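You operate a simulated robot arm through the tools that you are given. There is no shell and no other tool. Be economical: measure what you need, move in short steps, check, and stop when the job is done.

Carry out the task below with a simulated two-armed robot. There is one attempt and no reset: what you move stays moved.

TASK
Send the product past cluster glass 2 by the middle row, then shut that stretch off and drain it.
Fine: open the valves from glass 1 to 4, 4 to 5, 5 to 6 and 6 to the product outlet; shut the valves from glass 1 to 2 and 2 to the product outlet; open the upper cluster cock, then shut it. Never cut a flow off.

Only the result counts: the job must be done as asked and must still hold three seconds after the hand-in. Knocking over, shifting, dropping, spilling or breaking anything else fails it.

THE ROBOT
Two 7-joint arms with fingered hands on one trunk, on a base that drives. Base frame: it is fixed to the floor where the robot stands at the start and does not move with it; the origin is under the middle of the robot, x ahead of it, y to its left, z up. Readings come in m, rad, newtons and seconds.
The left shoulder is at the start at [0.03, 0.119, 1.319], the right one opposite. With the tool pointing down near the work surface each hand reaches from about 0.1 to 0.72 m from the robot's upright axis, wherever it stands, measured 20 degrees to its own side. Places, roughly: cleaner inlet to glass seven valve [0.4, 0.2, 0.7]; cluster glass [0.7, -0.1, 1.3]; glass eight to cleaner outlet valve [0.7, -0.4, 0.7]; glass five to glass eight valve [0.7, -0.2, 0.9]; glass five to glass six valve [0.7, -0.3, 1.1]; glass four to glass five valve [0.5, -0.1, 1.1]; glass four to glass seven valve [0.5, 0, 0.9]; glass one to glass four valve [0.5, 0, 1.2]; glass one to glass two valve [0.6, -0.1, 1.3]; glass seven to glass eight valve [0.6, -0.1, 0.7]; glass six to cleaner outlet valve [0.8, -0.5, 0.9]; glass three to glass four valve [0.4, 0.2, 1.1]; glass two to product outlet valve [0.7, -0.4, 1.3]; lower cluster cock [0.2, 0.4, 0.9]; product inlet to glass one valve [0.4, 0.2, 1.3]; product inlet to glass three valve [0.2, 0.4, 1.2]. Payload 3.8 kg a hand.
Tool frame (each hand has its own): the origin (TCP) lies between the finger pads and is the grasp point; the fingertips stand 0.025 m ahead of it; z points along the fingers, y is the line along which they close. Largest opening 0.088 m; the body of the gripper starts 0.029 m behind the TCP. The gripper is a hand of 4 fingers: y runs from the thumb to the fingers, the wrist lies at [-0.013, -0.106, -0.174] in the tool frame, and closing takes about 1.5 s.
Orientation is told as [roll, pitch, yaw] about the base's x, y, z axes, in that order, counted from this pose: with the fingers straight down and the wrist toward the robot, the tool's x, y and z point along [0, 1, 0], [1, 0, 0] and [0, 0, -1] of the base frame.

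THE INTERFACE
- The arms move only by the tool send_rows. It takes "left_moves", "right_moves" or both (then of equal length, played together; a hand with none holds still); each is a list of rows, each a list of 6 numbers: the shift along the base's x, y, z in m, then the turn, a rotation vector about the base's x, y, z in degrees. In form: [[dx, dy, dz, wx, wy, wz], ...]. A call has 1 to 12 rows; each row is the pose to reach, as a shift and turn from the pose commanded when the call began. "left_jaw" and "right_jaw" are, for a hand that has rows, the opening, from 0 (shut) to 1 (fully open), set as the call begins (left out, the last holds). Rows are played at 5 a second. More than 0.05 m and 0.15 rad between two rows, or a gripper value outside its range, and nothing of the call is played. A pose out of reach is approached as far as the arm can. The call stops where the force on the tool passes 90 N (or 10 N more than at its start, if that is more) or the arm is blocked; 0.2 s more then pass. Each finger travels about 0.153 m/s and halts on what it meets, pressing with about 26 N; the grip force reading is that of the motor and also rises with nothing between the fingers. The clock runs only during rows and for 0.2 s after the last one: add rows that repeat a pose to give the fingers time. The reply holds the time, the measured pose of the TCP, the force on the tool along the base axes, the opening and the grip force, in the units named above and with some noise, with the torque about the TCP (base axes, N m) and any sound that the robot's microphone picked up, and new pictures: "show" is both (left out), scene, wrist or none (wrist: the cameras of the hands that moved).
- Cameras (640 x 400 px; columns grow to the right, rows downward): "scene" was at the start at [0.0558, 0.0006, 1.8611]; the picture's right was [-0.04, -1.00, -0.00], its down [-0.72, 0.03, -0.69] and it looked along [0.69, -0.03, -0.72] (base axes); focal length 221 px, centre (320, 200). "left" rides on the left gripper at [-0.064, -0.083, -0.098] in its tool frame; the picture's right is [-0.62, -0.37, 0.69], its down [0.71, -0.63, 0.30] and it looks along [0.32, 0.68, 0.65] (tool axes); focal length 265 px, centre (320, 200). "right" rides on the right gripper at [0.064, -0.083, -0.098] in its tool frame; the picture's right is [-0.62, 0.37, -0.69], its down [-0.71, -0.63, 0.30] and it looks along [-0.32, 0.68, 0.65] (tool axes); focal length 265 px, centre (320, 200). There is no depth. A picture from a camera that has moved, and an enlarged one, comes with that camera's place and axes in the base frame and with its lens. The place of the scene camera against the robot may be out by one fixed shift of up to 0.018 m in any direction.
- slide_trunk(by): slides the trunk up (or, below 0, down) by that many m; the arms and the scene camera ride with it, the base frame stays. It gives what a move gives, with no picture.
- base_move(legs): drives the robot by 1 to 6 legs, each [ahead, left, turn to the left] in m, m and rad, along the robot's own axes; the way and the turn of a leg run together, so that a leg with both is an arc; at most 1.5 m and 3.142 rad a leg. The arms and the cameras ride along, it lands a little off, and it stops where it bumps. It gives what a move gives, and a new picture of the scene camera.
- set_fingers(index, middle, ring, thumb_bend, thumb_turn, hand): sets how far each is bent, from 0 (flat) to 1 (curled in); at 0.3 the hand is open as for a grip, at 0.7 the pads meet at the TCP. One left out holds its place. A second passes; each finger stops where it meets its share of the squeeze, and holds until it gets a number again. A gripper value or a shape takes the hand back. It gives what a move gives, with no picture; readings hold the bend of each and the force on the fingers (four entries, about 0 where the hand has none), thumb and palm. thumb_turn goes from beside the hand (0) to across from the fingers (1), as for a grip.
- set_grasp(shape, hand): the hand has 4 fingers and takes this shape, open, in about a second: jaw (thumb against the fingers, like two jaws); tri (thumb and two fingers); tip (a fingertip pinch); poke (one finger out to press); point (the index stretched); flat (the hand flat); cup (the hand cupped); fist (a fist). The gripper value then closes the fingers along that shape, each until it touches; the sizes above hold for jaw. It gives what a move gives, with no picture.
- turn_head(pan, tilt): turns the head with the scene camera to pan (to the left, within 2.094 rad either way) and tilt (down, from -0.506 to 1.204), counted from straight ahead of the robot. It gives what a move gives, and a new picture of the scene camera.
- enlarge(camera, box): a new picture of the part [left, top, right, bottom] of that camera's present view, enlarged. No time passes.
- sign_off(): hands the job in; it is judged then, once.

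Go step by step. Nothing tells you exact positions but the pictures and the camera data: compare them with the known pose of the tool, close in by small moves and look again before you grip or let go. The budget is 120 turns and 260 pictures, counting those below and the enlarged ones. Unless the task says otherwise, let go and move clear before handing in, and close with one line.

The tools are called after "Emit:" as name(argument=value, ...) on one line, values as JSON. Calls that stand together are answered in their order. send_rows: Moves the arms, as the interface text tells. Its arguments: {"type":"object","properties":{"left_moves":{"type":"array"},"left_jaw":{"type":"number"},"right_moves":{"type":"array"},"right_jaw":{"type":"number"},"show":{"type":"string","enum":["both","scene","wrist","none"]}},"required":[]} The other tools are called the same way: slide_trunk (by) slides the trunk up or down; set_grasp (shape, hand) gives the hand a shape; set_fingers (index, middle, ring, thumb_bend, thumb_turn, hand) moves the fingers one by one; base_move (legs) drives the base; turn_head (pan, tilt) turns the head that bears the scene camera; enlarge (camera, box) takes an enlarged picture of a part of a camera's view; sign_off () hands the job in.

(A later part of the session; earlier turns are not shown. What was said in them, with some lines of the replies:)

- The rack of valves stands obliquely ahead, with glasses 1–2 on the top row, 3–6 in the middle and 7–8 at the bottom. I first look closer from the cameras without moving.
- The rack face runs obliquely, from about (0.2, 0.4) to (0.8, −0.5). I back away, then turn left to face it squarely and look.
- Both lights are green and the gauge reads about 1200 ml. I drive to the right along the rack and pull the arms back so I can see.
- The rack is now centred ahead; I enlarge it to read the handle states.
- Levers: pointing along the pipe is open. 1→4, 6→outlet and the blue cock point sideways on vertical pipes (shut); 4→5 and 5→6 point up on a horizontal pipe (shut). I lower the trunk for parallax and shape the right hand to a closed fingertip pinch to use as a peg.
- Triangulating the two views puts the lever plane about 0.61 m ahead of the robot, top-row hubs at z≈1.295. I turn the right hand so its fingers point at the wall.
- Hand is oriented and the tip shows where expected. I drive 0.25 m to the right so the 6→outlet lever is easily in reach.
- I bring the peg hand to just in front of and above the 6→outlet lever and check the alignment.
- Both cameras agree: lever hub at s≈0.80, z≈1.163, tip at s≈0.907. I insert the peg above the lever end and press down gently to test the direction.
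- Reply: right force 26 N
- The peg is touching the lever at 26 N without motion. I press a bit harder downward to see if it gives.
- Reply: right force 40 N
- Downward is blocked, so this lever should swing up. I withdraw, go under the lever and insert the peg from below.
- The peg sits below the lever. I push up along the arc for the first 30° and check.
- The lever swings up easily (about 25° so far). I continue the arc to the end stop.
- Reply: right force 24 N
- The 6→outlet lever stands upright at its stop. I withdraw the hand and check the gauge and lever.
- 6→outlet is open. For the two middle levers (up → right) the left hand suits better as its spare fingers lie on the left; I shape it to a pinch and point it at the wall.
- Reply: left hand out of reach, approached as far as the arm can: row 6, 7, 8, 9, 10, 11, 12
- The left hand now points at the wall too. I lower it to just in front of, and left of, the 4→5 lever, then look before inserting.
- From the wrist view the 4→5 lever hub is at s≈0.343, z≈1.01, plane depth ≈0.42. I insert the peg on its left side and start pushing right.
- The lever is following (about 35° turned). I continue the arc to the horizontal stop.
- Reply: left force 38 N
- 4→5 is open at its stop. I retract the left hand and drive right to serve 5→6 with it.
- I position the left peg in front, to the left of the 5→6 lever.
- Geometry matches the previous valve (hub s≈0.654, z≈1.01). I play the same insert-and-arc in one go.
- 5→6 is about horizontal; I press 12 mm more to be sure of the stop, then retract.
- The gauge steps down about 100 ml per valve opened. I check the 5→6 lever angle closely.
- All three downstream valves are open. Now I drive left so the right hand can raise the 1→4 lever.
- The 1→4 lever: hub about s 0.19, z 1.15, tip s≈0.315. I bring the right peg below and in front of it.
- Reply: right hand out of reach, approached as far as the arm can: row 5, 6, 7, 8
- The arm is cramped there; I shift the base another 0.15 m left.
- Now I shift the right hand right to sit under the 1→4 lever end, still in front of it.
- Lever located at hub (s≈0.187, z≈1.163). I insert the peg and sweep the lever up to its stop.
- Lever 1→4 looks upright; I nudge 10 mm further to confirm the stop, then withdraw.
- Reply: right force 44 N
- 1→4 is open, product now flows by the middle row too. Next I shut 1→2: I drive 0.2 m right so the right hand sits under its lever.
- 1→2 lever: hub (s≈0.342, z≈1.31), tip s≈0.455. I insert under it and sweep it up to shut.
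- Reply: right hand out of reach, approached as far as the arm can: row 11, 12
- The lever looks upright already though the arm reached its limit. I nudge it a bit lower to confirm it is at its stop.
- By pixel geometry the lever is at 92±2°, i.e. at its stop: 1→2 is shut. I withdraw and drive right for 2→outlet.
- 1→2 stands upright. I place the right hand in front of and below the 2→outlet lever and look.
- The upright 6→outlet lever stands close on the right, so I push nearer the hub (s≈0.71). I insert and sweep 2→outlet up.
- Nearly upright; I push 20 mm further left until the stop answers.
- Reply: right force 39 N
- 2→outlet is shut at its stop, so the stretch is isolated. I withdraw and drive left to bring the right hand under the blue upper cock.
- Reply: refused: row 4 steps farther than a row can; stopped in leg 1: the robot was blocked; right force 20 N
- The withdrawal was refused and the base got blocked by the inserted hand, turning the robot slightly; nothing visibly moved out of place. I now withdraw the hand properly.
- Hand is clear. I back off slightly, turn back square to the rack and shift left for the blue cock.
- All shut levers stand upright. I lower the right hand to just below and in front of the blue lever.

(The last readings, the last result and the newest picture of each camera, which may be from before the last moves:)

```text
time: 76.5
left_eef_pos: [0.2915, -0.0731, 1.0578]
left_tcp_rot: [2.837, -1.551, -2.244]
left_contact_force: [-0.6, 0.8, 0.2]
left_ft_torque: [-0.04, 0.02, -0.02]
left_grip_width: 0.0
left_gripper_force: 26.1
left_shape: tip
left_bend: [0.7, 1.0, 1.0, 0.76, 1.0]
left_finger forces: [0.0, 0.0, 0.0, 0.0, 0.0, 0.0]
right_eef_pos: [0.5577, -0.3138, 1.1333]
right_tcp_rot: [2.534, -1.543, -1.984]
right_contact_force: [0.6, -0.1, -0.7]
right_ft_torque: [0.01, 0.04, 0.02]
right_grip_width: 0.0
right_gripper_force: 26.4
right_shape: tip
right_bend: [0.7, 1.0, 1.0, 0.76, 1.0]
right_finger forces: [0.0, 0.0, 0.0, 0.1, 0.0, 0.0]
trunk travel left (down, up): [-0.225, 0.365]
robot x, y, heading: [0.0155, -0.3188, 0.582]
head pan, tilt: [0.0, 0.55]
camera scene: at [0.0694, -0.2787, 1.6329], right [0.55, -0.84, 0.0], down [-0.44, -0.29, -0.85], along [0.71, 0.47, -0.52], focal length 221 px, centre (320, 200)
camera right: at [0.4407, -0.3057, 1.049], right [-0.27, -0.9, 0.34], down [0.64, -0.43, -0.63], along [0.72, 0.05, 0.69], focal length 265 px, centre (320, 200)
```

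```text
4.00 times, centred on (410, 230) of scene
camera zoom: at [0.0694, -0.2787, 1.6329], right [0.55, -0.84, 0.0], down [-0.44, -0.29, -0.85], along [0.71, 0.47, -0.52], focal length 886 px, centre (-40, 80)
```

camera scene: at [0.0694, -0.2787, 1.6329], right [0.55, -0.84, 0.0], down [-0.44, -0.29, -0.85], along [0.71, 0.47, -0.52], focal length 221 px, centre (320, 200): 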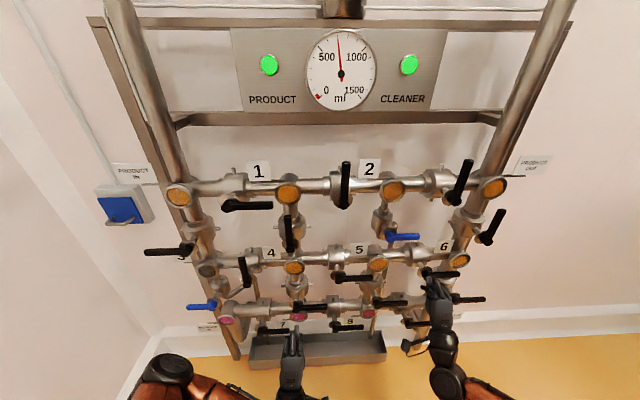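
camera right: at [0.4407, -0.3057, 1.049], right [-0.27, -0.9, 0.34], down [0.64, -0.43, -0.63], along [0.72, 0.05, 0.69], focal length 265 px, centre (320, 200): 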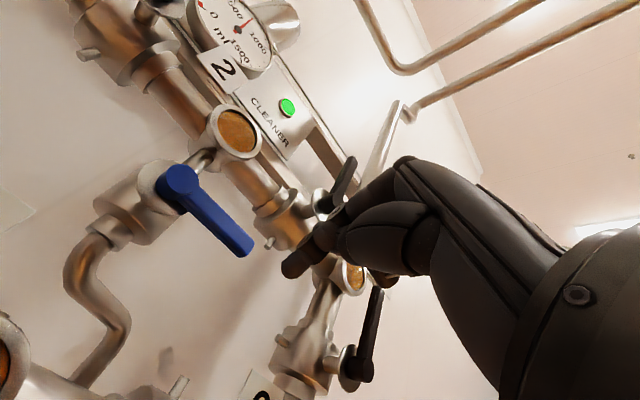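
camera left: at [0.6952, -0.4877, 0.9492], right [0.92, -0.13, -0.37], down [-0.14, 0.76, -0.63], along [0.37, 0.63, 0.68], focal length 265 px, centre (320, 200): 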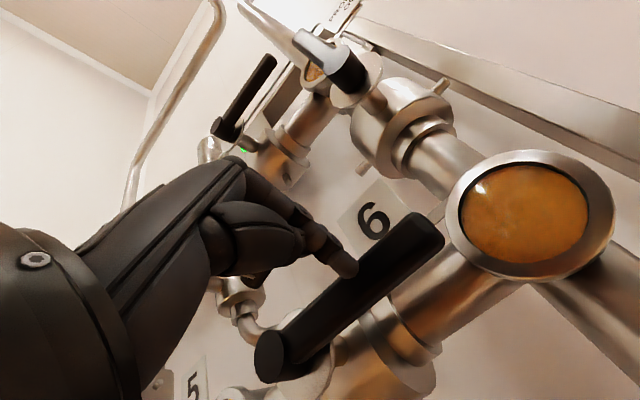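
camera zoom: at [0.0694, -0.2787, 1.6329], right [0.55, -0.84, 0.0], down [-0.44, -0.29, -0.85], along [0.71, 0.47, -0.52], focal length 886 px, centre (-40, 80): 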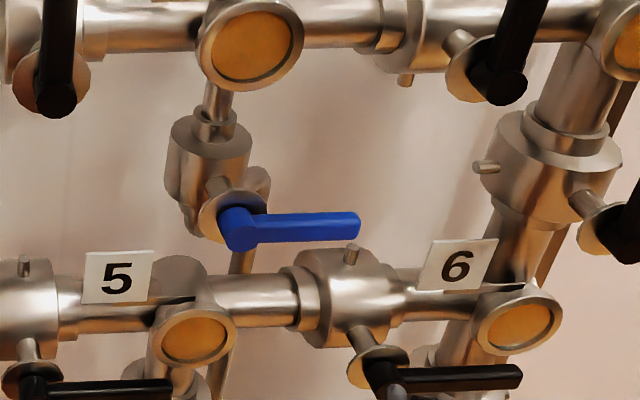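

Blue cock: hub about (s 0.495, z 1.174), slightly deeper plane. I insert beneath and test the upward direction.

Emit:
send_rows(right_moves=[[0.028, 0.03, -0.012, 0, 0, 0], [0.0616, 0.052, -0.015, 0, 0, 0], [0.1024, 0.0785, -0.015, 0, 0, 0], [0.1024, 0.0785, 0.0, 0, 0, 0], [0.1024, 0.0785, 0.011, 0, 0, 0], [0.1056, 0.0735, 0.02, 0, 0, 0]])

Emit:
enlarge(camera="scene", box=[330, 180, 490, 280])

```text
time: 77.9
left_eef_pos: [0.2935, -0.0732, 1.0567]
left_tcp_rot: [2.828, -1.553, -2.236]
left_contact_force: [-0.7, 0.8, -0.7]
left_ft_torque: [-0.01, 0.04, 0.0]
left_grip_width: 0.0
left_gripper_force: 25.9
left_shape: tip
left_bend: [0.7, 1.0, 1.0, 0.76, 1.0]
left_finger forces: [0.0, 0.0, 0.0, 0.0, 0.0, 0.0]
right_eef_pos: [0.6671, -0.2375, 1.1533]
right_tcp_rot: [2.492, -1.546, -1.942]
right_contact_force: [-2.9, 2.7, -4.8]
right_ft_torque: [-0.05, 0.01, 0.04]
right_grip_width: 0.0002
right_gripper_force: 25.7
right_shape: tip
right_bend: [0.7, 1.0, 1.0, 0.75, 1.0]
right_finger forces: [0.0, 0.1, 0.1, 0.0, 4.7, 0.1]
trunk travel left (down, up): [-0.225, 0.365]
robot x, y, heading: [0.0182, -0.3205, 0.58]
head pan, tilt: [0.0, 0.55]
camera scene: at [0.0697, -0.2781, 1.6328], right [0.55, -0.84, 0.0], down [-0.44, -0.29, -0.85], along [0.71, 0.47, -0.52], focal length 221 px, centre (320, 200)
camera right: at [0.5492, -0.231, 1.0692], right [-0.27, -0.9, 0.34], down [0.64, -0.43, -0.63], along [0.72, 0.05, 0.69], focal length 265 px, centre (320, 200)
```

scene: 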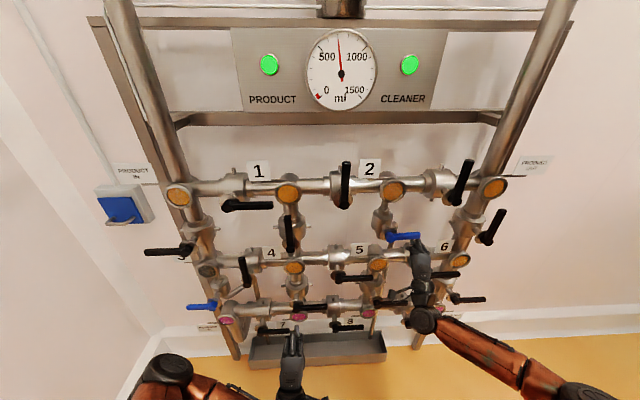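
right: 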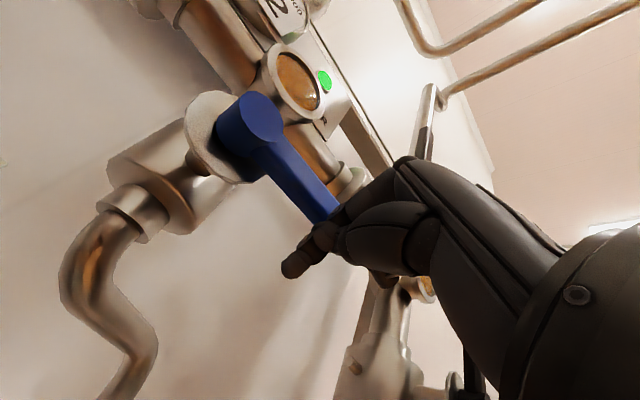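

```text
4.00 times, centred on (410, 230) of scene
camera zoom: at [0.0697, -0.2781, 1.6328], right [0.55, -0.84, 0.0], down [-0.44, -0.29, -0.85], along [0.71, 0.47, -0.52], focal length 886 px, centre (-40, 80)
```

zoom: 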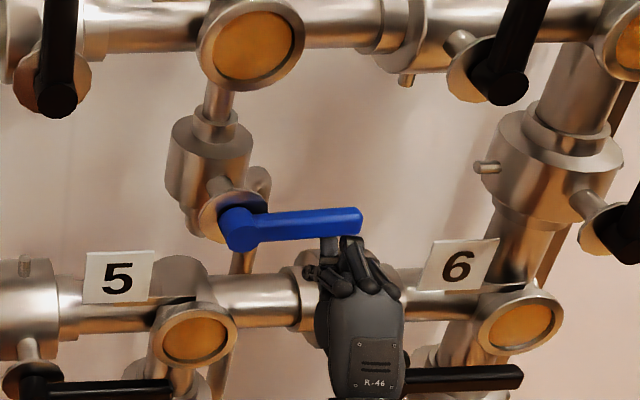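

It turns upward with light force. I finish the arc to open the cock.

Emit:
send_rows(right_moves=[[0, 0, 0.012, 0, 0, 0], [0.0005, -0.001, 0.026, 0, 0, 0], [-0.0016, 0.0025, 0.044, 0, 0, 0], [-0.006, 0.0092, 0.06, 0, 0, 0], [-0.0125, 0.0193, 0.073, 0, 0, 0], [-0.0165, 0.0255, 0.079, 0, 0, 0], [-0.0207, 0.0318, 0.083, 0, 0, 0], [-0.0267, 0.0411, 0.087, 0, 0, 0], [-0.03, 0.0461, 0.088, 0, 0, 0], [-0.03, 0.0461, 0.088, 0, 0, 0]])

Emit:
enlarge(camera="scene", box=[330, 180, 490, 280])

```text
time: 80.1
left_eef_pos: [0.2949, -0.078, 1.059]
left_tcp_rot: [2.665, -1.551, -2.073]
left_contact_force: [0.5, 0.1, -0.7]
left_ft_torque: [-0.02, 0.03, 0.01]
left_grip_width: 0.0
left_gripper_force: 26.1
left_shape: tip
left_bend: [0.7, 1.0, 1.0, 0.76, 1.0]
left_finger forces: [0.0, 0.0, 0.1, 0.0, 0.0, 0.0]
right_eef_pos: [0.6394, -0.1975, 1.2413]
right_tcp_rot: [2.401, -1.539, -1.864]
right_contact_force: [6.8, -21.0, -4.6]
right_ft_torque: [-0.23, -0.1, 0.03]
right_grip_width: 0.0
right_gripper_force: 26.2
right_shape: tip
right_bend: [0.7, 1.0, 1.0, 0.76, 1.0]
right_finger forces: [1.9, 0.0, 0.0, 0.0, 0.1, 0.0]
trunk travel left (down, up): [-0.225, 0.365]
robot x, y, heading: [0.0185, -0.3211, 0.58]
head pan, tilt: [0.0, 0.55]
camera scene: at [0.0721, -0.2839, 1.6328], right [0.55, -0.84, 0.0], down [-0.44, -0.28, -0.85], along [0.71, 0.47, -0.52], focal length 221 px, centre (320, 200)
camera right: at [0.522, -0.1889, 1.1574], right [-0.28, -0.9, 0.34], down [0.63, -0.44, -0.64], along [0.72, 0.04, 0.69], focal length 265 px, centre (320, 200)
```

scene: 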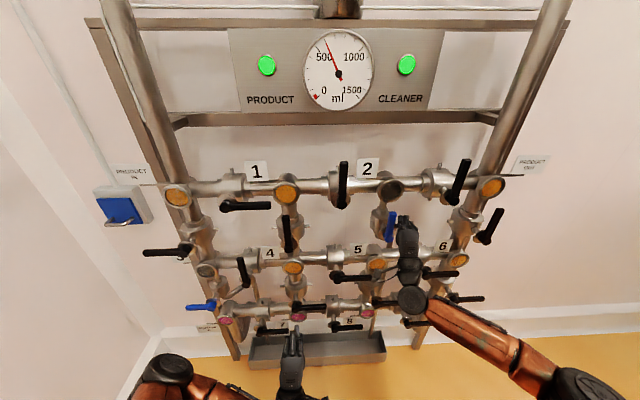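
right: 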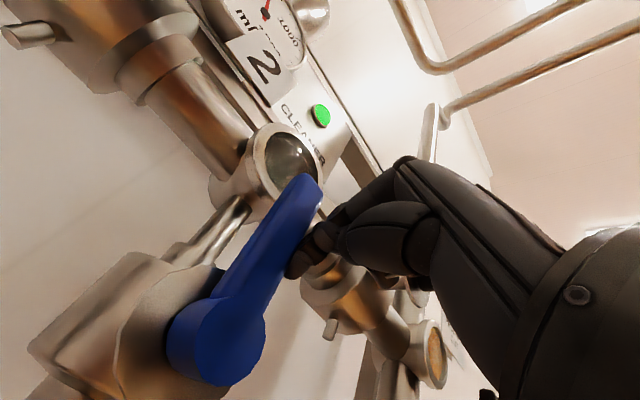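

```text
4.00 times, centred on (410, 230) of scene
camera zoom: at [0.0721, -0.2839, 1.6328], right [0.55, -0.84, 0.0], down [-0.44, -0.28, -0.85], along [0.71, 0.47, -0.52], focal length 886 px, centre (-40, 80)
```

zoom: 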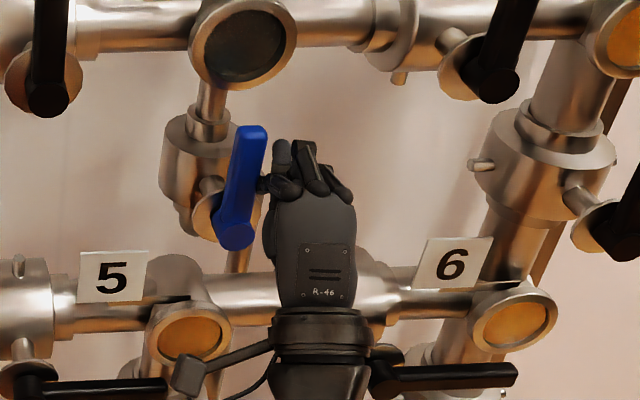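

Glass 2 has gone dark — the stretch is drained. I withdraw the right hand, making sure it is out before driving.

Emit:
send_rows(right_moves=[[0.011, -0.017, 0, 0, 0, 0], [0.011, -0.017, 0, 0, 0, 0], [-0.022, -0.039, 0, 0, 0, 0], [-0.055, -0.06, 0, 0, 0, 0], [-0.09, -0.083, 0, 0, 0, 0], [-0.12, -0.1, 0, 0, 0, 0]], show="scene")

Emit:
enlarge(camera="scene", box=[230, 15, 450, 152])

```text
time: 81.5
left_eef_pos: [0.2928, -0.0728, 1.0577]
left_tcp_rot: [2.831, -1.552, -2.238]
left_contact_force: [-0.4, 0.4, 0.7]
left_ft_torque: [0.01, -0.02, -0.01]
left_grip_width: 0.0001
left_gripper_force: 26.1
left_shape: tip
left_bend: [0.7, 1.0, 1.0, 0.76, 1.0]
left_finger forces: [0.0, 0.1, 0.0, 0.0, 0.0, 0.0]
right_eef_pos: [0.5137, -0.2948, 1.2409]
right_tcp_rot: [2.536, -1.543, -1.989]
right_contact_force: [0.0, 0.5, 0.6]
right_ft_torque: [-0.03, 0.0, -0.03]
right_grip_width: 0.0
right_gripper_force: 26.3
right_shape: tip
right_bend: [0.7, 1.0, 1.0, 0.76, 1.0]
right_finger forces: [0.0, 0.0, 0.1, 0.0, 0.1, 0.0]
trunk travel left (down, up): [-0.225, 0.365]
robot x, y, heading: [0.0163, -0.3207, 0.584]
head pan, tilt: [0.0, 0.55]
camera scene: at [0.0691, -0.2791, 1.6329], right [0.55, -0.84, 0.0], down [-0.44, -0.29, -0.85], along [0.71, 0.47, -0.52], focal length 221 px, centre (320, 200)
```

scene: 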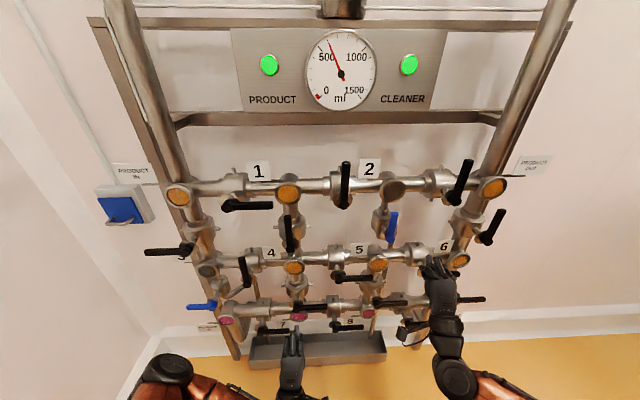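

```text
2.91 times, centred on (340, 84) of scene
camera zoom: at [0.0691, -0.2791, 1.6329], right [0.55, -0.84, 0.0], down [-0.44, -0.29, -0.85], along [0.71, 0.47, -0.52], focal length 644 px, centre (262, 539)
```

zoom: 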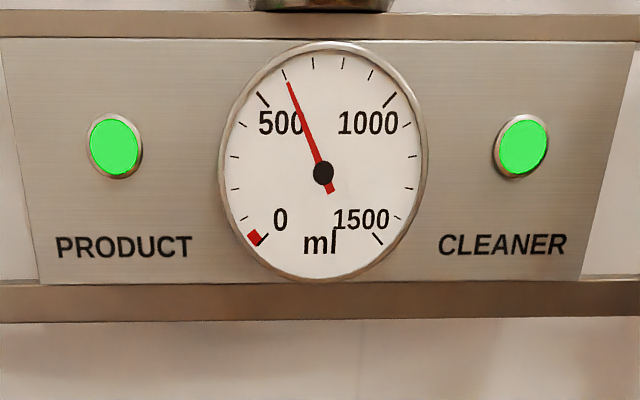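

The gauge shows 600 ml and both lights are still green. Now I drive right so the left hand can shut the cock.

Emit:
base_move(legs=[[0, -0.38, 0]])

```text
time: 83.9
left_eef_pos: [0.5012, -0.3923, 1.0572]
left_tcp_rot: [2.771, -1.552, -2.186]
left_contact_force: [0.7, -0.5, 0.4]
left_ft_torque: [0.0, 0.04, 0.03]
left_grip_width: 0.0
left_gripper_force: 25.9
left_shape: tip
left_bend: [0.7, 1.0, 1.0, 0.76, 1.0]
left_finger forces: [0.0, 0.0, 0.0, 0.0, 0.1, 0.0]
right_eef_pos: [0.7208, -0.6139, 1.2398]
right_tcp_rot: [2.496, -1.543, -1.952]
right_contact_force: [-0.4, -0.3, 0.4]
right_ft_torque: [0.01, 0.02, 0.04]
right_grip_width: 0.0
right_gripper_force: 26.2
right_shape: tip
right_bend: [0.7, 1.0, 1.0, 0.76, 1.0]
right_finger forces: [0.0, 0.0, 0.0, 0.1, 0.0, 0.0]
trunk travel left (down, up): [-0.225, 0.365]
robot x, y, heading: [0.2224, -0.6353, 0.573]
head pan, tilt: [0.0, 0.55]
camera scene: at [0.2764, -0.5958, 1.6328], right [0.54, -0.84, 0.0], down [-0.44, -0.28, -0.85], along [0.72, 0.46, -0.52], focal length 221 px, centre (320, 200)
```

scene: 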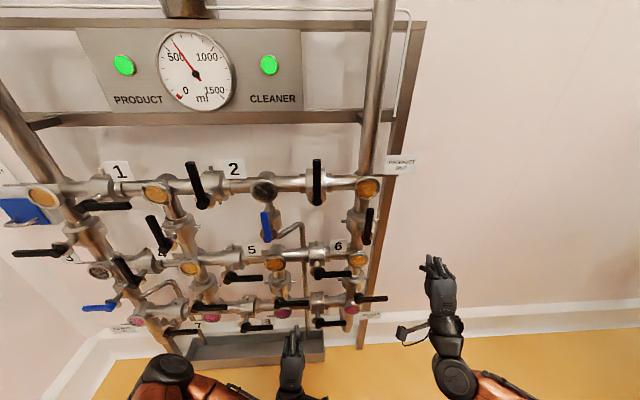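

I move the left hand up to the left of the blue lever, staying in front of the rack.

Emit:
send_rows(left_moves=[[-0.0143, 0.0219, 0.029, 0, 0, 0], [-0.0286, 0.0438, 0.058, 0, 0, 0], [-0.0428, 0.0658, 0.087, 0, 0, 0], [-0.057, 0.0877, 0.115, 0, 0, 0], [-0.0713, 0.1097, 0.144, 0, 0, 0], [-0.0856, 0.1316, 0.173, 0, 0, 0], [-0.055, 0.151, 0.173, 0, 0, 0], [-0.024, 0.172, 0.173, 0, 0, 0], [0.01, 0.194, 0.173, 0, 0, 0], [0.01, 0.194, 0.173, 0, 0, 0]])

Emit:
enlarge(camera="scene", box=[200, 160, 360, 260])

```text
time: 86.1
left_eef_pos: [0.5087, -0.1984, 1.2287]
left_tcp_rot: [2.857, -1.552, -2.269]
left_contact_force: [-0.3, 0.3, 0.0]
left_ft_torque: [0.01, -0.01, 0.0]
left_grip_width: 0.0001
left_gripper_force: 26.0
left_shape: tip
left_bend: [0.7, 1.0, 1.0, 0.76, 1.0]
left_finger forces: [0.0, 0.1, 0.0, 0.0, 0.0, 0.1]
left hand out of reach, approached as far as the arm can: row 4, 5, 6, 7
right_eef_pos: [0.7196, -0.6128, 1.2413]
right_tcp_rot: [2.542, -1.543, -2.002]
right_contact_force: [0.2, 0.1, -0.9]
right_ft_torque: [0.01, 0.01, -0.04]
right_grip_width: 0.0001
right_gripper_force: 26.7
right_shape: tip
right_bend: [0.7, 1.0, 1.0, 0.76, 1.0]
right_finger forces: [0.0, 0.0, 0.1, 0.1, 0.1, 0.0]
trunk travel left (down, up): [-0.225, 0.365]
robot x, y, heading: [0.2223, -0.6356, 0.577]
head pan, tilt: [0.0, 0.55]
camera scene: at [0.2745, -0.5948, 1.6329], right [0.54, -0.84, 0.0], down [-0.44, -0.28, -0.85], along [0.72, 0.46, -0.52], focal length 221 px, centre (320, 200)
camera left: at [0.4655, -0.3057, 1.1427], right [0.92, -0.13, -0.36], down [-0.13, 0.77, -0.62], along [0.36, 0.62, 0.7], focal length 265 px, centre (320, 200)
```

scene: 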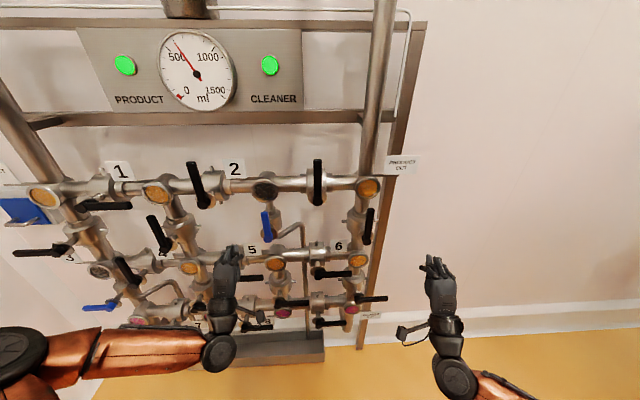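
left: 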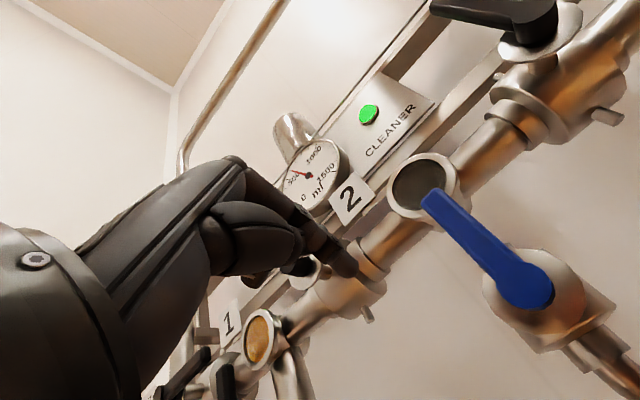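

```text
4.00 times, centred on (280, 210) of scene
camera zoom: at [0.2745, -0.5948, 1.6329], right [0.54, -0.84, 0.0], down [-0.44, -0.28, -0.85], along [0.72, 0.46, -0.52], focal length 886 px, centre (480, 160)
```

zoom: 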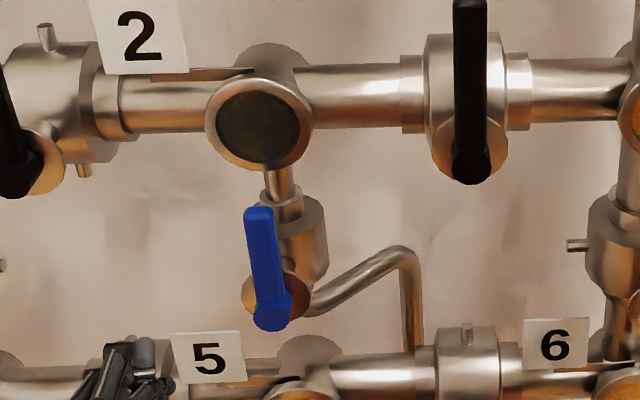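

Blue lever upright at s≈0.497, hub z≈1.178. I insert on its left and sweep it right/down to shut.

Emit:
send_rows(left_moves=[[0.03, 0.0195, 0, 0, 0, 0], [0.06, 0.039, 0, 0, 0, 0], [0.0897, 0.0583, 0.002, 0, 0, 0], [0.1025, 0.0386, 0.004, 0, 0, 0], [0.1107, 0.026, 0.01, 0, 0, 0], [0.1197, 0.0122, 0.012, 0, 0, 0], [0.1287, -0.0016, 0.009, 0, 0, 0], [0.1366, -0.0138, 0.003, 0, 0, 0], [0.1434, -0.0242, -0.008, 0, 0, 0], [0.1488, -0.0326, -0.021, 0, 0, 0], [0.151, -0.036, -0.031, 0, 0, 0], [0.151, -0.036, -0.034, 0, 0, 0]])

Emit:
enlarge(camera="scene", box=[200, 160, 360, 260])

```text
time: 88.7
left_eef_pos: [0.6599, -0.2354, 1.2018]
left_tcp_rot: [3.071, -1.539, -2.483]
left_contact_force: [-7.8, 5.9, 34.0]
left_ft_torque: [0.25, -0.39, 0.13]
left_grip_width: 0.0
left_gripper_force: 25.7
left_shape: tip
left_bend: [0.7, 1.0, 1.0, 0.76, 1.0]
left_finger forces: [40.6, 0.0, 0.0, 0.1, 0.0, 0.0]
right_eef_pos: [0.717, -0.6142, 1.2425]
right_tcp_rot: [2.601, -1.541, -2.064]
right_contact_force: [-0.3, 0.1, 0.5]
right_ft_torque: [0.0, -0.01, 0.01]
right_grip_width: 0.0002
right_gripper_force: 26.0
right_shape: tip
right_bend: [0.7, 1.0, 1.0, 0.76, 1.0]
right_finger forces: [0.0, 0.1, 0.0, 0.1, 0.1, 0.1]
trunk travel left (down, up): [-0.225, 0.365]
robot x, y, heading: [0.2213, -0.6412, 0.577]
head pan, tilt: [0.0, 0.55]
camera scene: at [0.2705, -0.5963, 1.6334], right [0.54, -0.84, 0.0], down [-0.44, -0.28, -0.85], along [0.72, 0.46, -0.52], focal length 221 px, centre (320, 200)
camera left: at [0.6167, -0.3417, 1.1149], right [0.93, -0.12, -0.35], down [-0.13, 0.78, -0.62], along [0.35, 0.62, 0.7], focal length 265 px, centre (320, 200)
```

scene: 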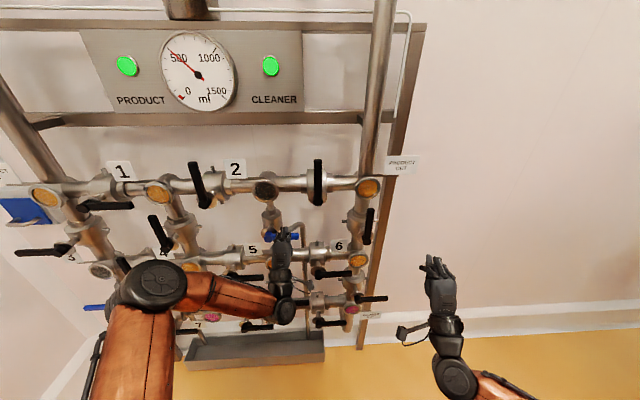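
left: 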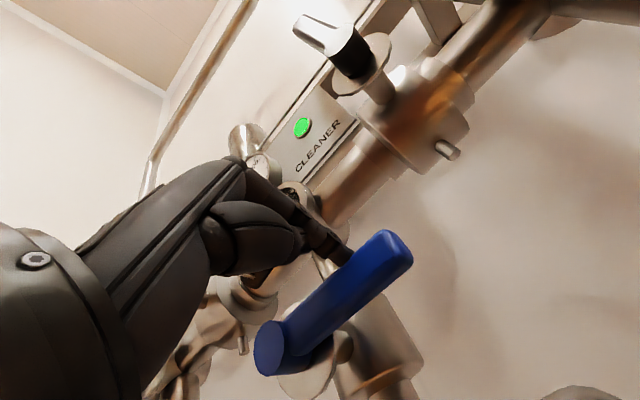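

```text
4.00 times, centred on (280, 210) of scene
camera zoom: at [0.2705, -0.5963, 1.6334], right [0.54, -0.84, 0.0], down [-0.44, -0.28, -0.85], along [0.72, 0.46, -0.52], focal length 886 px, centre (480, 160)
```

zoom: 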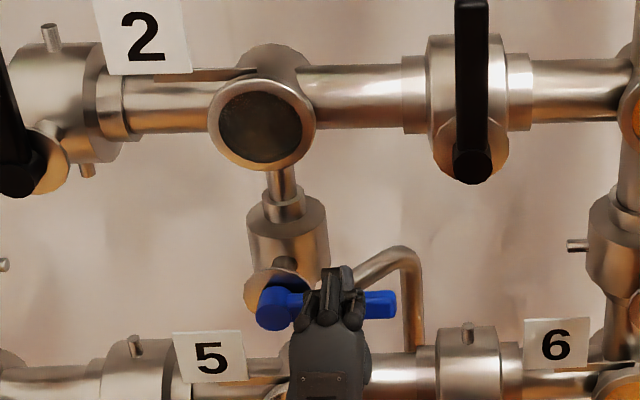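

The cock is shut at its stop. I retract the left hand and check every lever.

Emit:
send_rows(left_moves=[[0, 0, 0.03, 0, 0, 0], [-0.025, -0.016, 0.035, 0, 0, 0], [-0.055, -0.036, 0.035, 0, 0, 0], [-0.09, -0.058, 0.035, 0, 0, 0], [-0.115, -0.075, 0.035, 0, 0, 0]], show="none")

Emit:
base_move(legs=[[-0.15, 0, 0], [0, 0.12, 0]])

Emit:
enlarge(camera="scene", box=[130, 150, 310, 262])

Emit:
enlarge(camera="scene", box=[270, 150, 450, 262])

```text
time: 89.9
left_eef_pos: [0.5503, -0.311, 1.2312]
left_tcp_rot: [2.787, -1.552, -2.199]
left_contact_force: [-0.3, -0.1, 0.7]
left_ft_torque: [0.02, 0.01, -0.02]
left_grip_width: 0.0
left_gripper_force: 26.0
left_shape: tip
left_bend: [0.7, 1.0, 1.0, 0.76, 1.0]
left_finger forces: [0.0, 0.0, 0.1, 0.0, 0.1, 0.0]
right_eef_pos: [0.7205, -0.6134, 1.2406]
right_tcp_rot: [2.509, -1.542, -1.968]
right_contact_force: [0.5, 0.3, 0.5]
right_ft_torque: [0.01, 0.03, -0.03]
right_grip_width: 0.0
right_gripper_force: 26.1
right_shape: tip
right_bend: [0.7, 1.0, 1.0, 0.76, 1.0]
right_finger forces: [0.0, 0.0, 0.1, 0.0, 0.0, 0.0]
trunk travel left (down, up): [-0.225, 0.365]
robot x, y, heading: [0.2229, -0.6384, 0.579]
head pan, tilt: [0.0, 0.55]
```

```text
time: 92.0
left_eef_pos: [0.3641, -0.2878, 1.2314]
left_tcp_rot: [2.891, -1.553, -2.308]
left_contact_force: [-1.2, 0.3, -1.1]
left_ft_torque: [0.02, 0.03, -0.02]
left_grip_width: 0.0
left_gripper_force: 26.0
left_shape: tip
left_bend: [0.7, 1.0, 1.0, 0.76, 1.0]
left_finger forces: [0.0, 0.2, 0.0, 0.0, 0.0, 0.1]
right_eef_pos: [0.5313, -0.5932, 1.2411]
right_tcp_rot: [2.561, -1.543, -2.025]
right_contact_force: [-0.6, 0.7, -0.1]
right_ft_torque: [-0.01, -0.01, -0.02]
right_grip_width: 0.0002
right_gripper_force: 26.1
right_shape: tip
right_bend: [0.7, 1.0, 1.0, 0.76, 1.0]
right_finger forces: [0.0, 0.0, 0.0, 0.0, 0.0, 0.0]
trunk travel left (down, up): [-0.225, 0.365]
robot x, y, heading: [0.0324, -0.6138, 0.57]
head pan, tilt: [0.0, 0.55]
camera scene: at [0.0877, -0.5705, 1.6328], right [0.54, -0.84, 0.0], down [-0.44, -0.28, -0.85], along [0.72, 0.46, -0.52], focal length 221 px, centre (320, 200)
```

scene: 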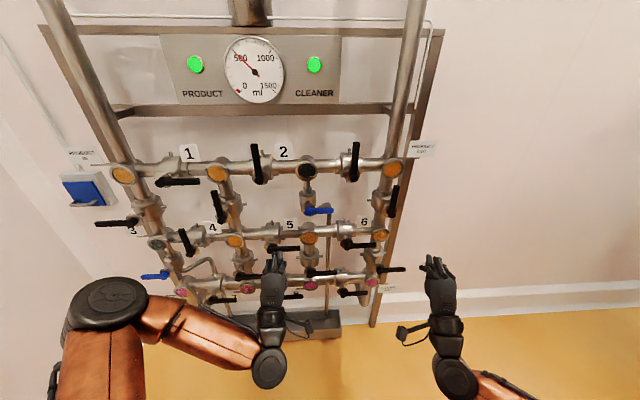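

```text
3.56 times, centred on (220, 206) of scene
camera zoom: at [0.0877, -0.5705, 1.6328], right [0.54, -0.84, 0.0], down [-0.44, -0.28, -0.85], along [0.72, 0.46, -0.52], focal length 787 px, centre (676, 179)
```

zoom: 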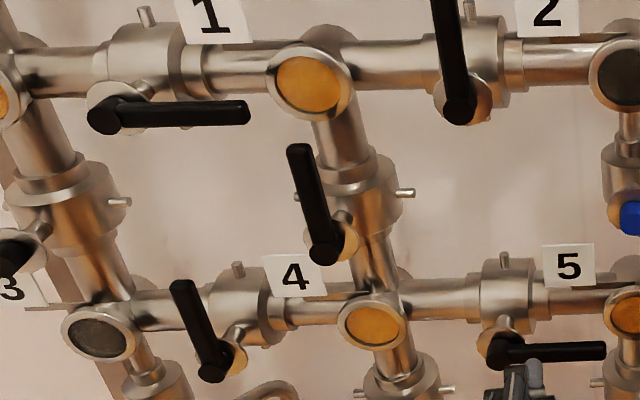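

```text
3.56 times, centred on (360, 206) of scene
camera zoom: at [0.0877, -0.5705, 1.6328], right [0.54, -0.84, 0.0], down [-0.44, -0.28, -0.85], along [0.72, 0.46, -0.52], focal length 787 px, centre (178, 179)
```

zoom: 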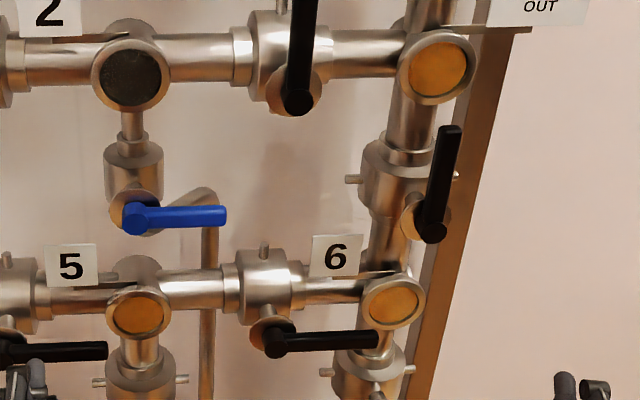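

Everything reads right; I take one closer look at the 1→2 lever, the only one not pressed against its stop.

Emit:
enlarge(camera="scene", box=[225, 125, 305, 200])

Emit:
enlarge(camera="scene", box=[320, 125, 400, 200])

```text
5.33 times, centred on (265, 162) of scene
camera zoom: at [0.0877, -0.5705, 1.6328], right [0.54, -0.84, 0.0], down [-0.44, -0.28, -0.85], along [0.72, 0.46, -0.52], focal length 1181 px, centre (613, 400)
```

zoom: 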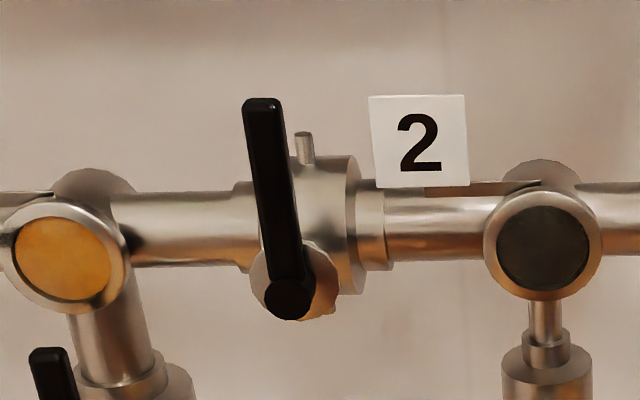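

```text
5.33 times, centred on (360, 162) of scene
camera zoom: at [0.0877, -0.5705, 1.6328], right [0.54, -0.84, 0.0], down [-0.44, -0.28, -0.85], along [0.72, 0.46, -0.52], focal length 1181 px, centre (107, 400)
```

zoom: 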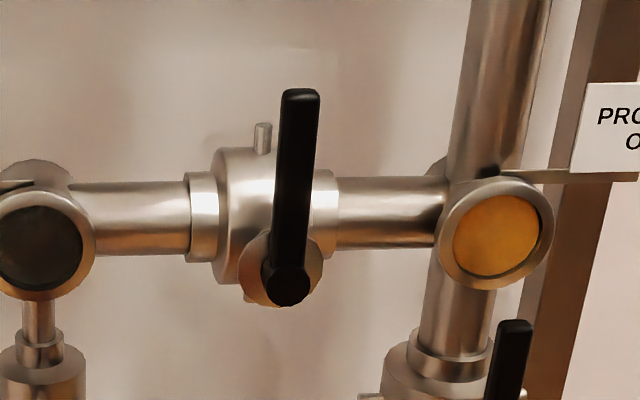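

The 1→2 lever may be a degree or two short, so I'll nudge it to its stop to be safe. I drive so the right hand can reach it comfortably.

Emit:
base_move(legs=[[0, 0.42, 0], [0.13, 0, 0]])

```text
time: 95.5
left_eef_pos: [0.2475, 0.1417, 1.2308]
left_tcp_rot: [2.782, -1.553, -2.193]
left_contact_force: [0.0, 0.0, 0.7]
left_ft_torque: [-0.01, -0.06, -0.01]
left_grip_width: 0.0
left_gripper_force: 26.7
left_shape: tip
left_bend: [0.7, 1.0, 1.0, 0.76, 1.0]
left_finger forces: [0.1, 0.1, 0.1, 0.0, 0.1, 0.1]
right_eef_pos: [0.4167, -0.161, 1.2392]
right_tcp_rot: [2.486, -1.546, -1.945]
right_contact_force: [0.5, -0.3, -0.3]
right_ft_torque: [0.02, -0.02, -0.04]
right_grip_width: 0.0002
right_gripper_force: 26.7
right_shape: tip
right_bend: [0.7, 1.0, 1.0, 0.76, 1.0]
right_finger forces: [0.0, 0.1, 0.1, 0.0, 0.1, 0.0]
trunk travel left (down, up): [-0.225, 0.365]
robot x, y, heading: [-0.081, -0.1858, 0.574]
head pan, tilt: [0.0, 0.55]
camera scene: at [-0.0273, -0.1427, 1.6327], right [0.54, -0.84, 0.0], down [-0.44, -0.28, -0.85], along [0.71, 0.46, -0.52], focal length 221 px, centre (320, 200)
```

scene: 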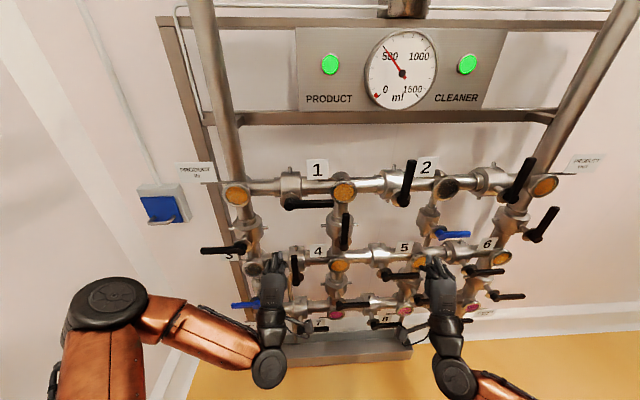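

Right hand is near. I raise it, insert to the right of the 1→2 lever and press left until the stop answers.

Emit:
send_rows(right_moves=[[0.006, -0.01, 0.045, 0, 0, 0], [0.013, -0.02, 0.09, 0, 0, 0], [0.019, -0.0293, 0.136, 0, 0, 0], [0.052, -0.0075, 0.136, 0, 0, 0], [0.086, 0.0147, 0.136, 0, 0, 0], [0.118, 0.0355, 0.136, 0, 0, 0], [0.147, 0.0541, 0.136, 0, 0, 0], [0.1388, 0.0667, 0.136, 0, 0, 0], [0.1334, 0.075, 0.136, 0, 0, 0], [0.129, 0.0818, 0.136, 0, 0, 0], [0.1252, 0.0876, 0.136, 0, 0, 0]])

```text
time: 97.9
left_eef_pos: [0.2472, 0.139, 1.2318]
left_tcp_rot: [2.736, -1.554, -2.152]
left_contact_force: [0.7, 0.0, 0.1]
left_ft_torque: [-0.04, 0.02, -0.01]
left_grip_width: 0.0
left_gripper_force: 26.4
left_shape: tip
left_bend: [0.7, 1.0, 1.0, 0.76, 1.0]
left_finger forces: [0.1, 0.1, 0.0, 0.0, 0.1, 0.0]
right_eef_pos: [0.5419, -0.0795, 1.3765]
right_tcp_rot: [2.453, -1.542, -1.912]
right_contact_force: [2.9, -4.2, -0.1]
right_ft_torque: [0.02, -0.02, 0.03]
right_grip_width: 0.0001
right_gripper_force: 25.9
right_shape: tip
right_bend: [0.7, 1.0, 1.0, 0.76, 1.0]
right_finger forces: [0.2, 0.1, 0.0, 0.0, 0.1, 0.0]
trunk travel left (down, up): [-0.225, 0.365]
robot x, y, heading: [-0.0857, -0.1867, 0.573]
head pan, tilt: [0.0, 0.55]
camera scene: at [-0.0277, -0.1457, 1.6328], right [0.54, -0.84, 0.0], down [-0.44, -0.28, -0.85], along [0.72, 0.46, -0.52], focal length 221 px, centre (320, 200)
camera right: at [0.4257, -0.0702, 1.2926], right [-0.28, -0.9, 0.34], down [0.63, -0.44, -0.64], along [0.72, 0.04, 0.69], focal length 265 px, centre (320, 200)
```

scene: 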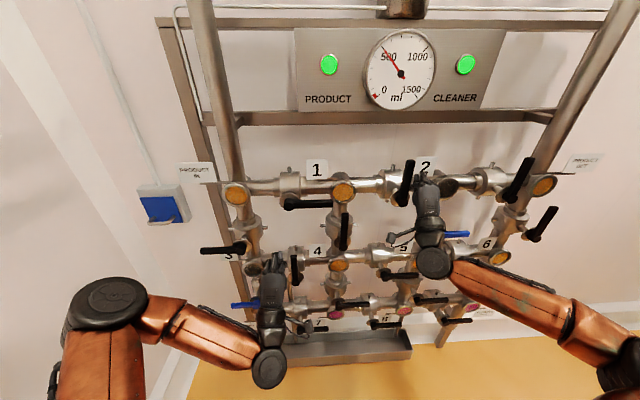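
right: 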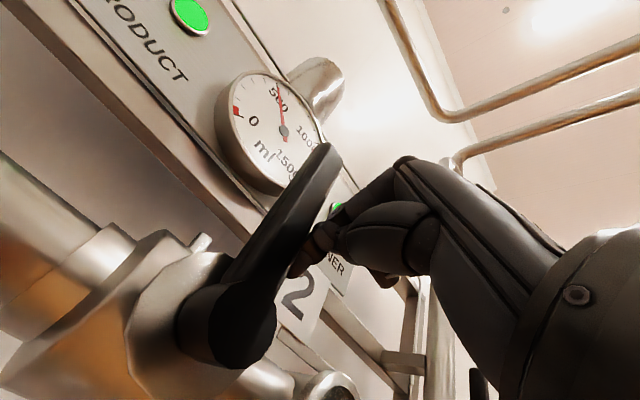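

Contact has just begun (about 5 N). I press a further 12 mm to the left.

Emit:
send_rows(right_moves=[[-0.0033, 0.005, 0, 0, 0, 0], [-0.0065, 0.01, 0, 0, 0, 0], [-0.0065, 0.01, 0, 0, 0, 0]], show="none")

```text
time: 98.7
left_eef_pos: [0.2495, 0.1327, 1.2322]
left_tcp_rot: [2.549, -1.55, -1.962]
left_contact_force: [-0.2, 0.9, -0.7]
left_ft_torque: [0.0, 0.02, 0.0]
left_grip_width: 0.0
left_gripper_force: 25.9
left_shape: tip
left_bend: [0.7, 1.0, 1.0, 0.76, 1.0]
left_finger forces: [0.0, 0.0, 0.0, 0.0, 0.0, 0.0]
right_eef_pos: [0.541, -0.0772, 1.3758]
right_tcp_rot: [2.31, -1.534, -1.785]
right_contact_force: [17.9, -31.9, 3.6]
right_ft_torque: [-0.16, -0.07, 0.14]
right_grip_width: 0.0001
right_gripper_force: 26.5
right_shape: tip
right_bend: [0.7, 1.0, 1.0, 0.76, 1.0]
right_finger forces: [62.0, 0.0, 0.1, 0.1, 0.1, 0.0]
trunk travel left (down, up): [-0.225, 0.365]
robot x, y, heading: [-0.0816, -0.1893, 0.573]
head pan, tilt: [0.0, 0.55]
```

The 1→2 lever is firmly against its stop (about 37 N). I step off it to the right and withdraw.

Emit:
send_rows(right_moves=[[0.012, -0.018, 0, 0, 0, 0], [0.014, -0.022, 0, 0, 0, 0], [-0.018, -0.043, 0, 0, 0, 0], [-0.052, -0.065, 0, 0, 0, 0], [-0.086, -0.087, 0, 0, 0, 0], [-0.12, -0.109, 0, 0, 0, 0]], show="scene")

Emit:
enlarge(camera="scene", box=[360, 130, 580, 267])

Emit:
enlarge(camera="scene", box=[200, 150, 420, 287])

Emit:
enlarge(camera="scene", box=[290, 15, 510, 152])

```text
time: 100.1
left_eef_pos: [0.2442, 0.1405, 1.2318]
left_tcp_rot: [2.836, -1.552, -2.247]
left_contact_force: [0.3, 1.1, -0.1]
left_ft_torque: [0.01, 0.02, -0.04]
left_grip_width: 0.0002
left_gripper_force: 26.3
left_shape: tip
left_bend: [0.7, 1.0, 1.0, 0.76, 1.0]
left_finger forces: [0.0, 0.1, 0.0, 0.1, 0.0, 0.0]
right_eef_pos: [0.4126, -0.1719, 1.3791]
right_tcp_rot: [2.551, -1.542, -2.01]
right_contact_force: [-0.3, 0.3, 1.0]
right_ft_torque: [-0.01, 0.03, 0.04]
right_grip_width: 0.0
right_gripper_force: 25.9
right_shape: tip
right_bend: [0.7, 1.0, 1.0, 0.76, 1.0]
right_finger forces: [0.0, 0.1, 0.0, 0.0, 0.0, 0.0]
trunk travel left (down, up): [-0.225, 0.365]
robot x, y, heading: [-0.0846, -0.1831, 0.576]
head pan, tilt: [0.0, 0.55]
camera scene: at [-0.0305, -0.1446, 1.6329], right [0.54, -0.84, 0.0], down [-0.44, -0.28, -0.85], along [0.72, 0.46, -0.52], focal length 221 px, centre (320, 200)
```

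scene: 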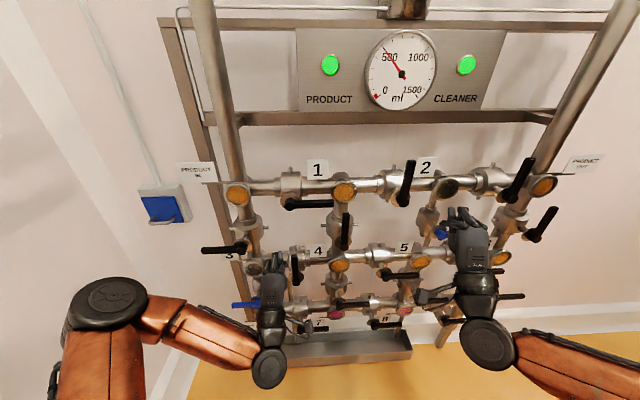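

```text
2.91 times, centred on (470, 198) of scene
camera zoom: at [-0.0305, -0.1446, 1.6329], right [0.54, -0.84, 0.0], down [-0.44, -0.28, -0.85], along [0.72, 0.46, -0.52], focal length 644 px, centre (-116, 204)
```

zoom: 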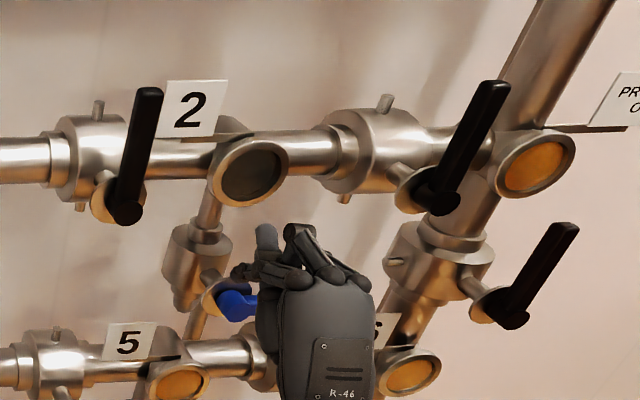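

```text
2.91 times, centred on (310, 218) of scene
camera zoom: at [-0.0305, -0.1446, 1.6329], right [0.54, -0.84, 0.0], down [-0.44, -0.28, -0.85], along [0.72, 0.46, -0.52], focal length 644 px, centre (349, 146)
```

zoom: 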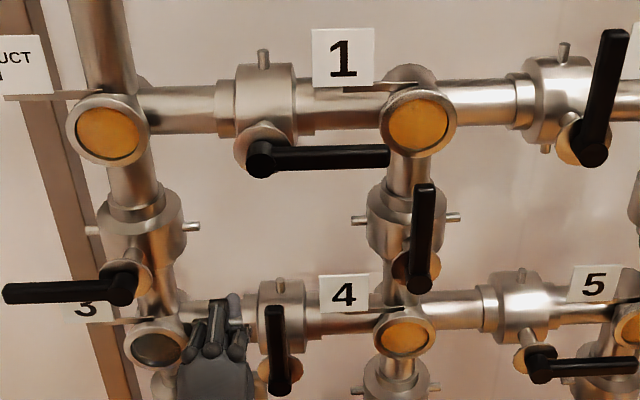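

```text
2.91 times, centred on (400, 84) of scene
camera zoom: at [-0.0305, -0.1446, 1.6329], right [0.54, -0.84, 0.0], down [-0.44, -0.28, -0.85], along [0.72, 0.46, -0.52], focal length 644 px, centre (87, 539)
```

zoom: 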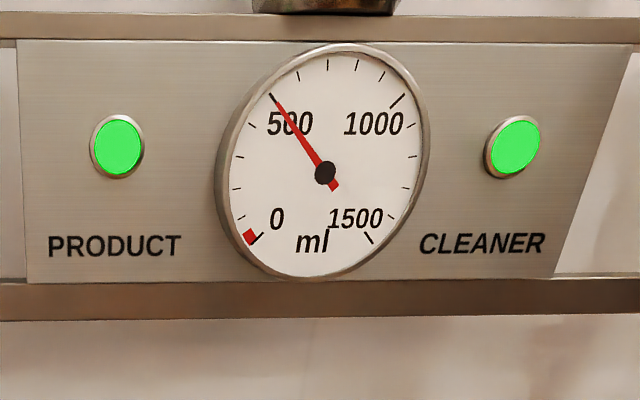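

All levers are where they should be: the bypass is open, both glass-2 valves and the cock are shut, glass 2 is empty, and both lights are green. The hands are clear, so I hand in.

Emit:
sign_off()

```text
The job is handed in.
```

The product now runs by the middle row, and the glass 2 stretch is shut off and drained. Valves 1→4, 4→5, 5→6 and 6→outlet are open, 1→2 and 2→outlet are shut, and the upper cock was opened and then shut. While shutting 2→outlet, the base was blocked by the still-inserted right hand and turned slightly; I saw nothing moved by it.
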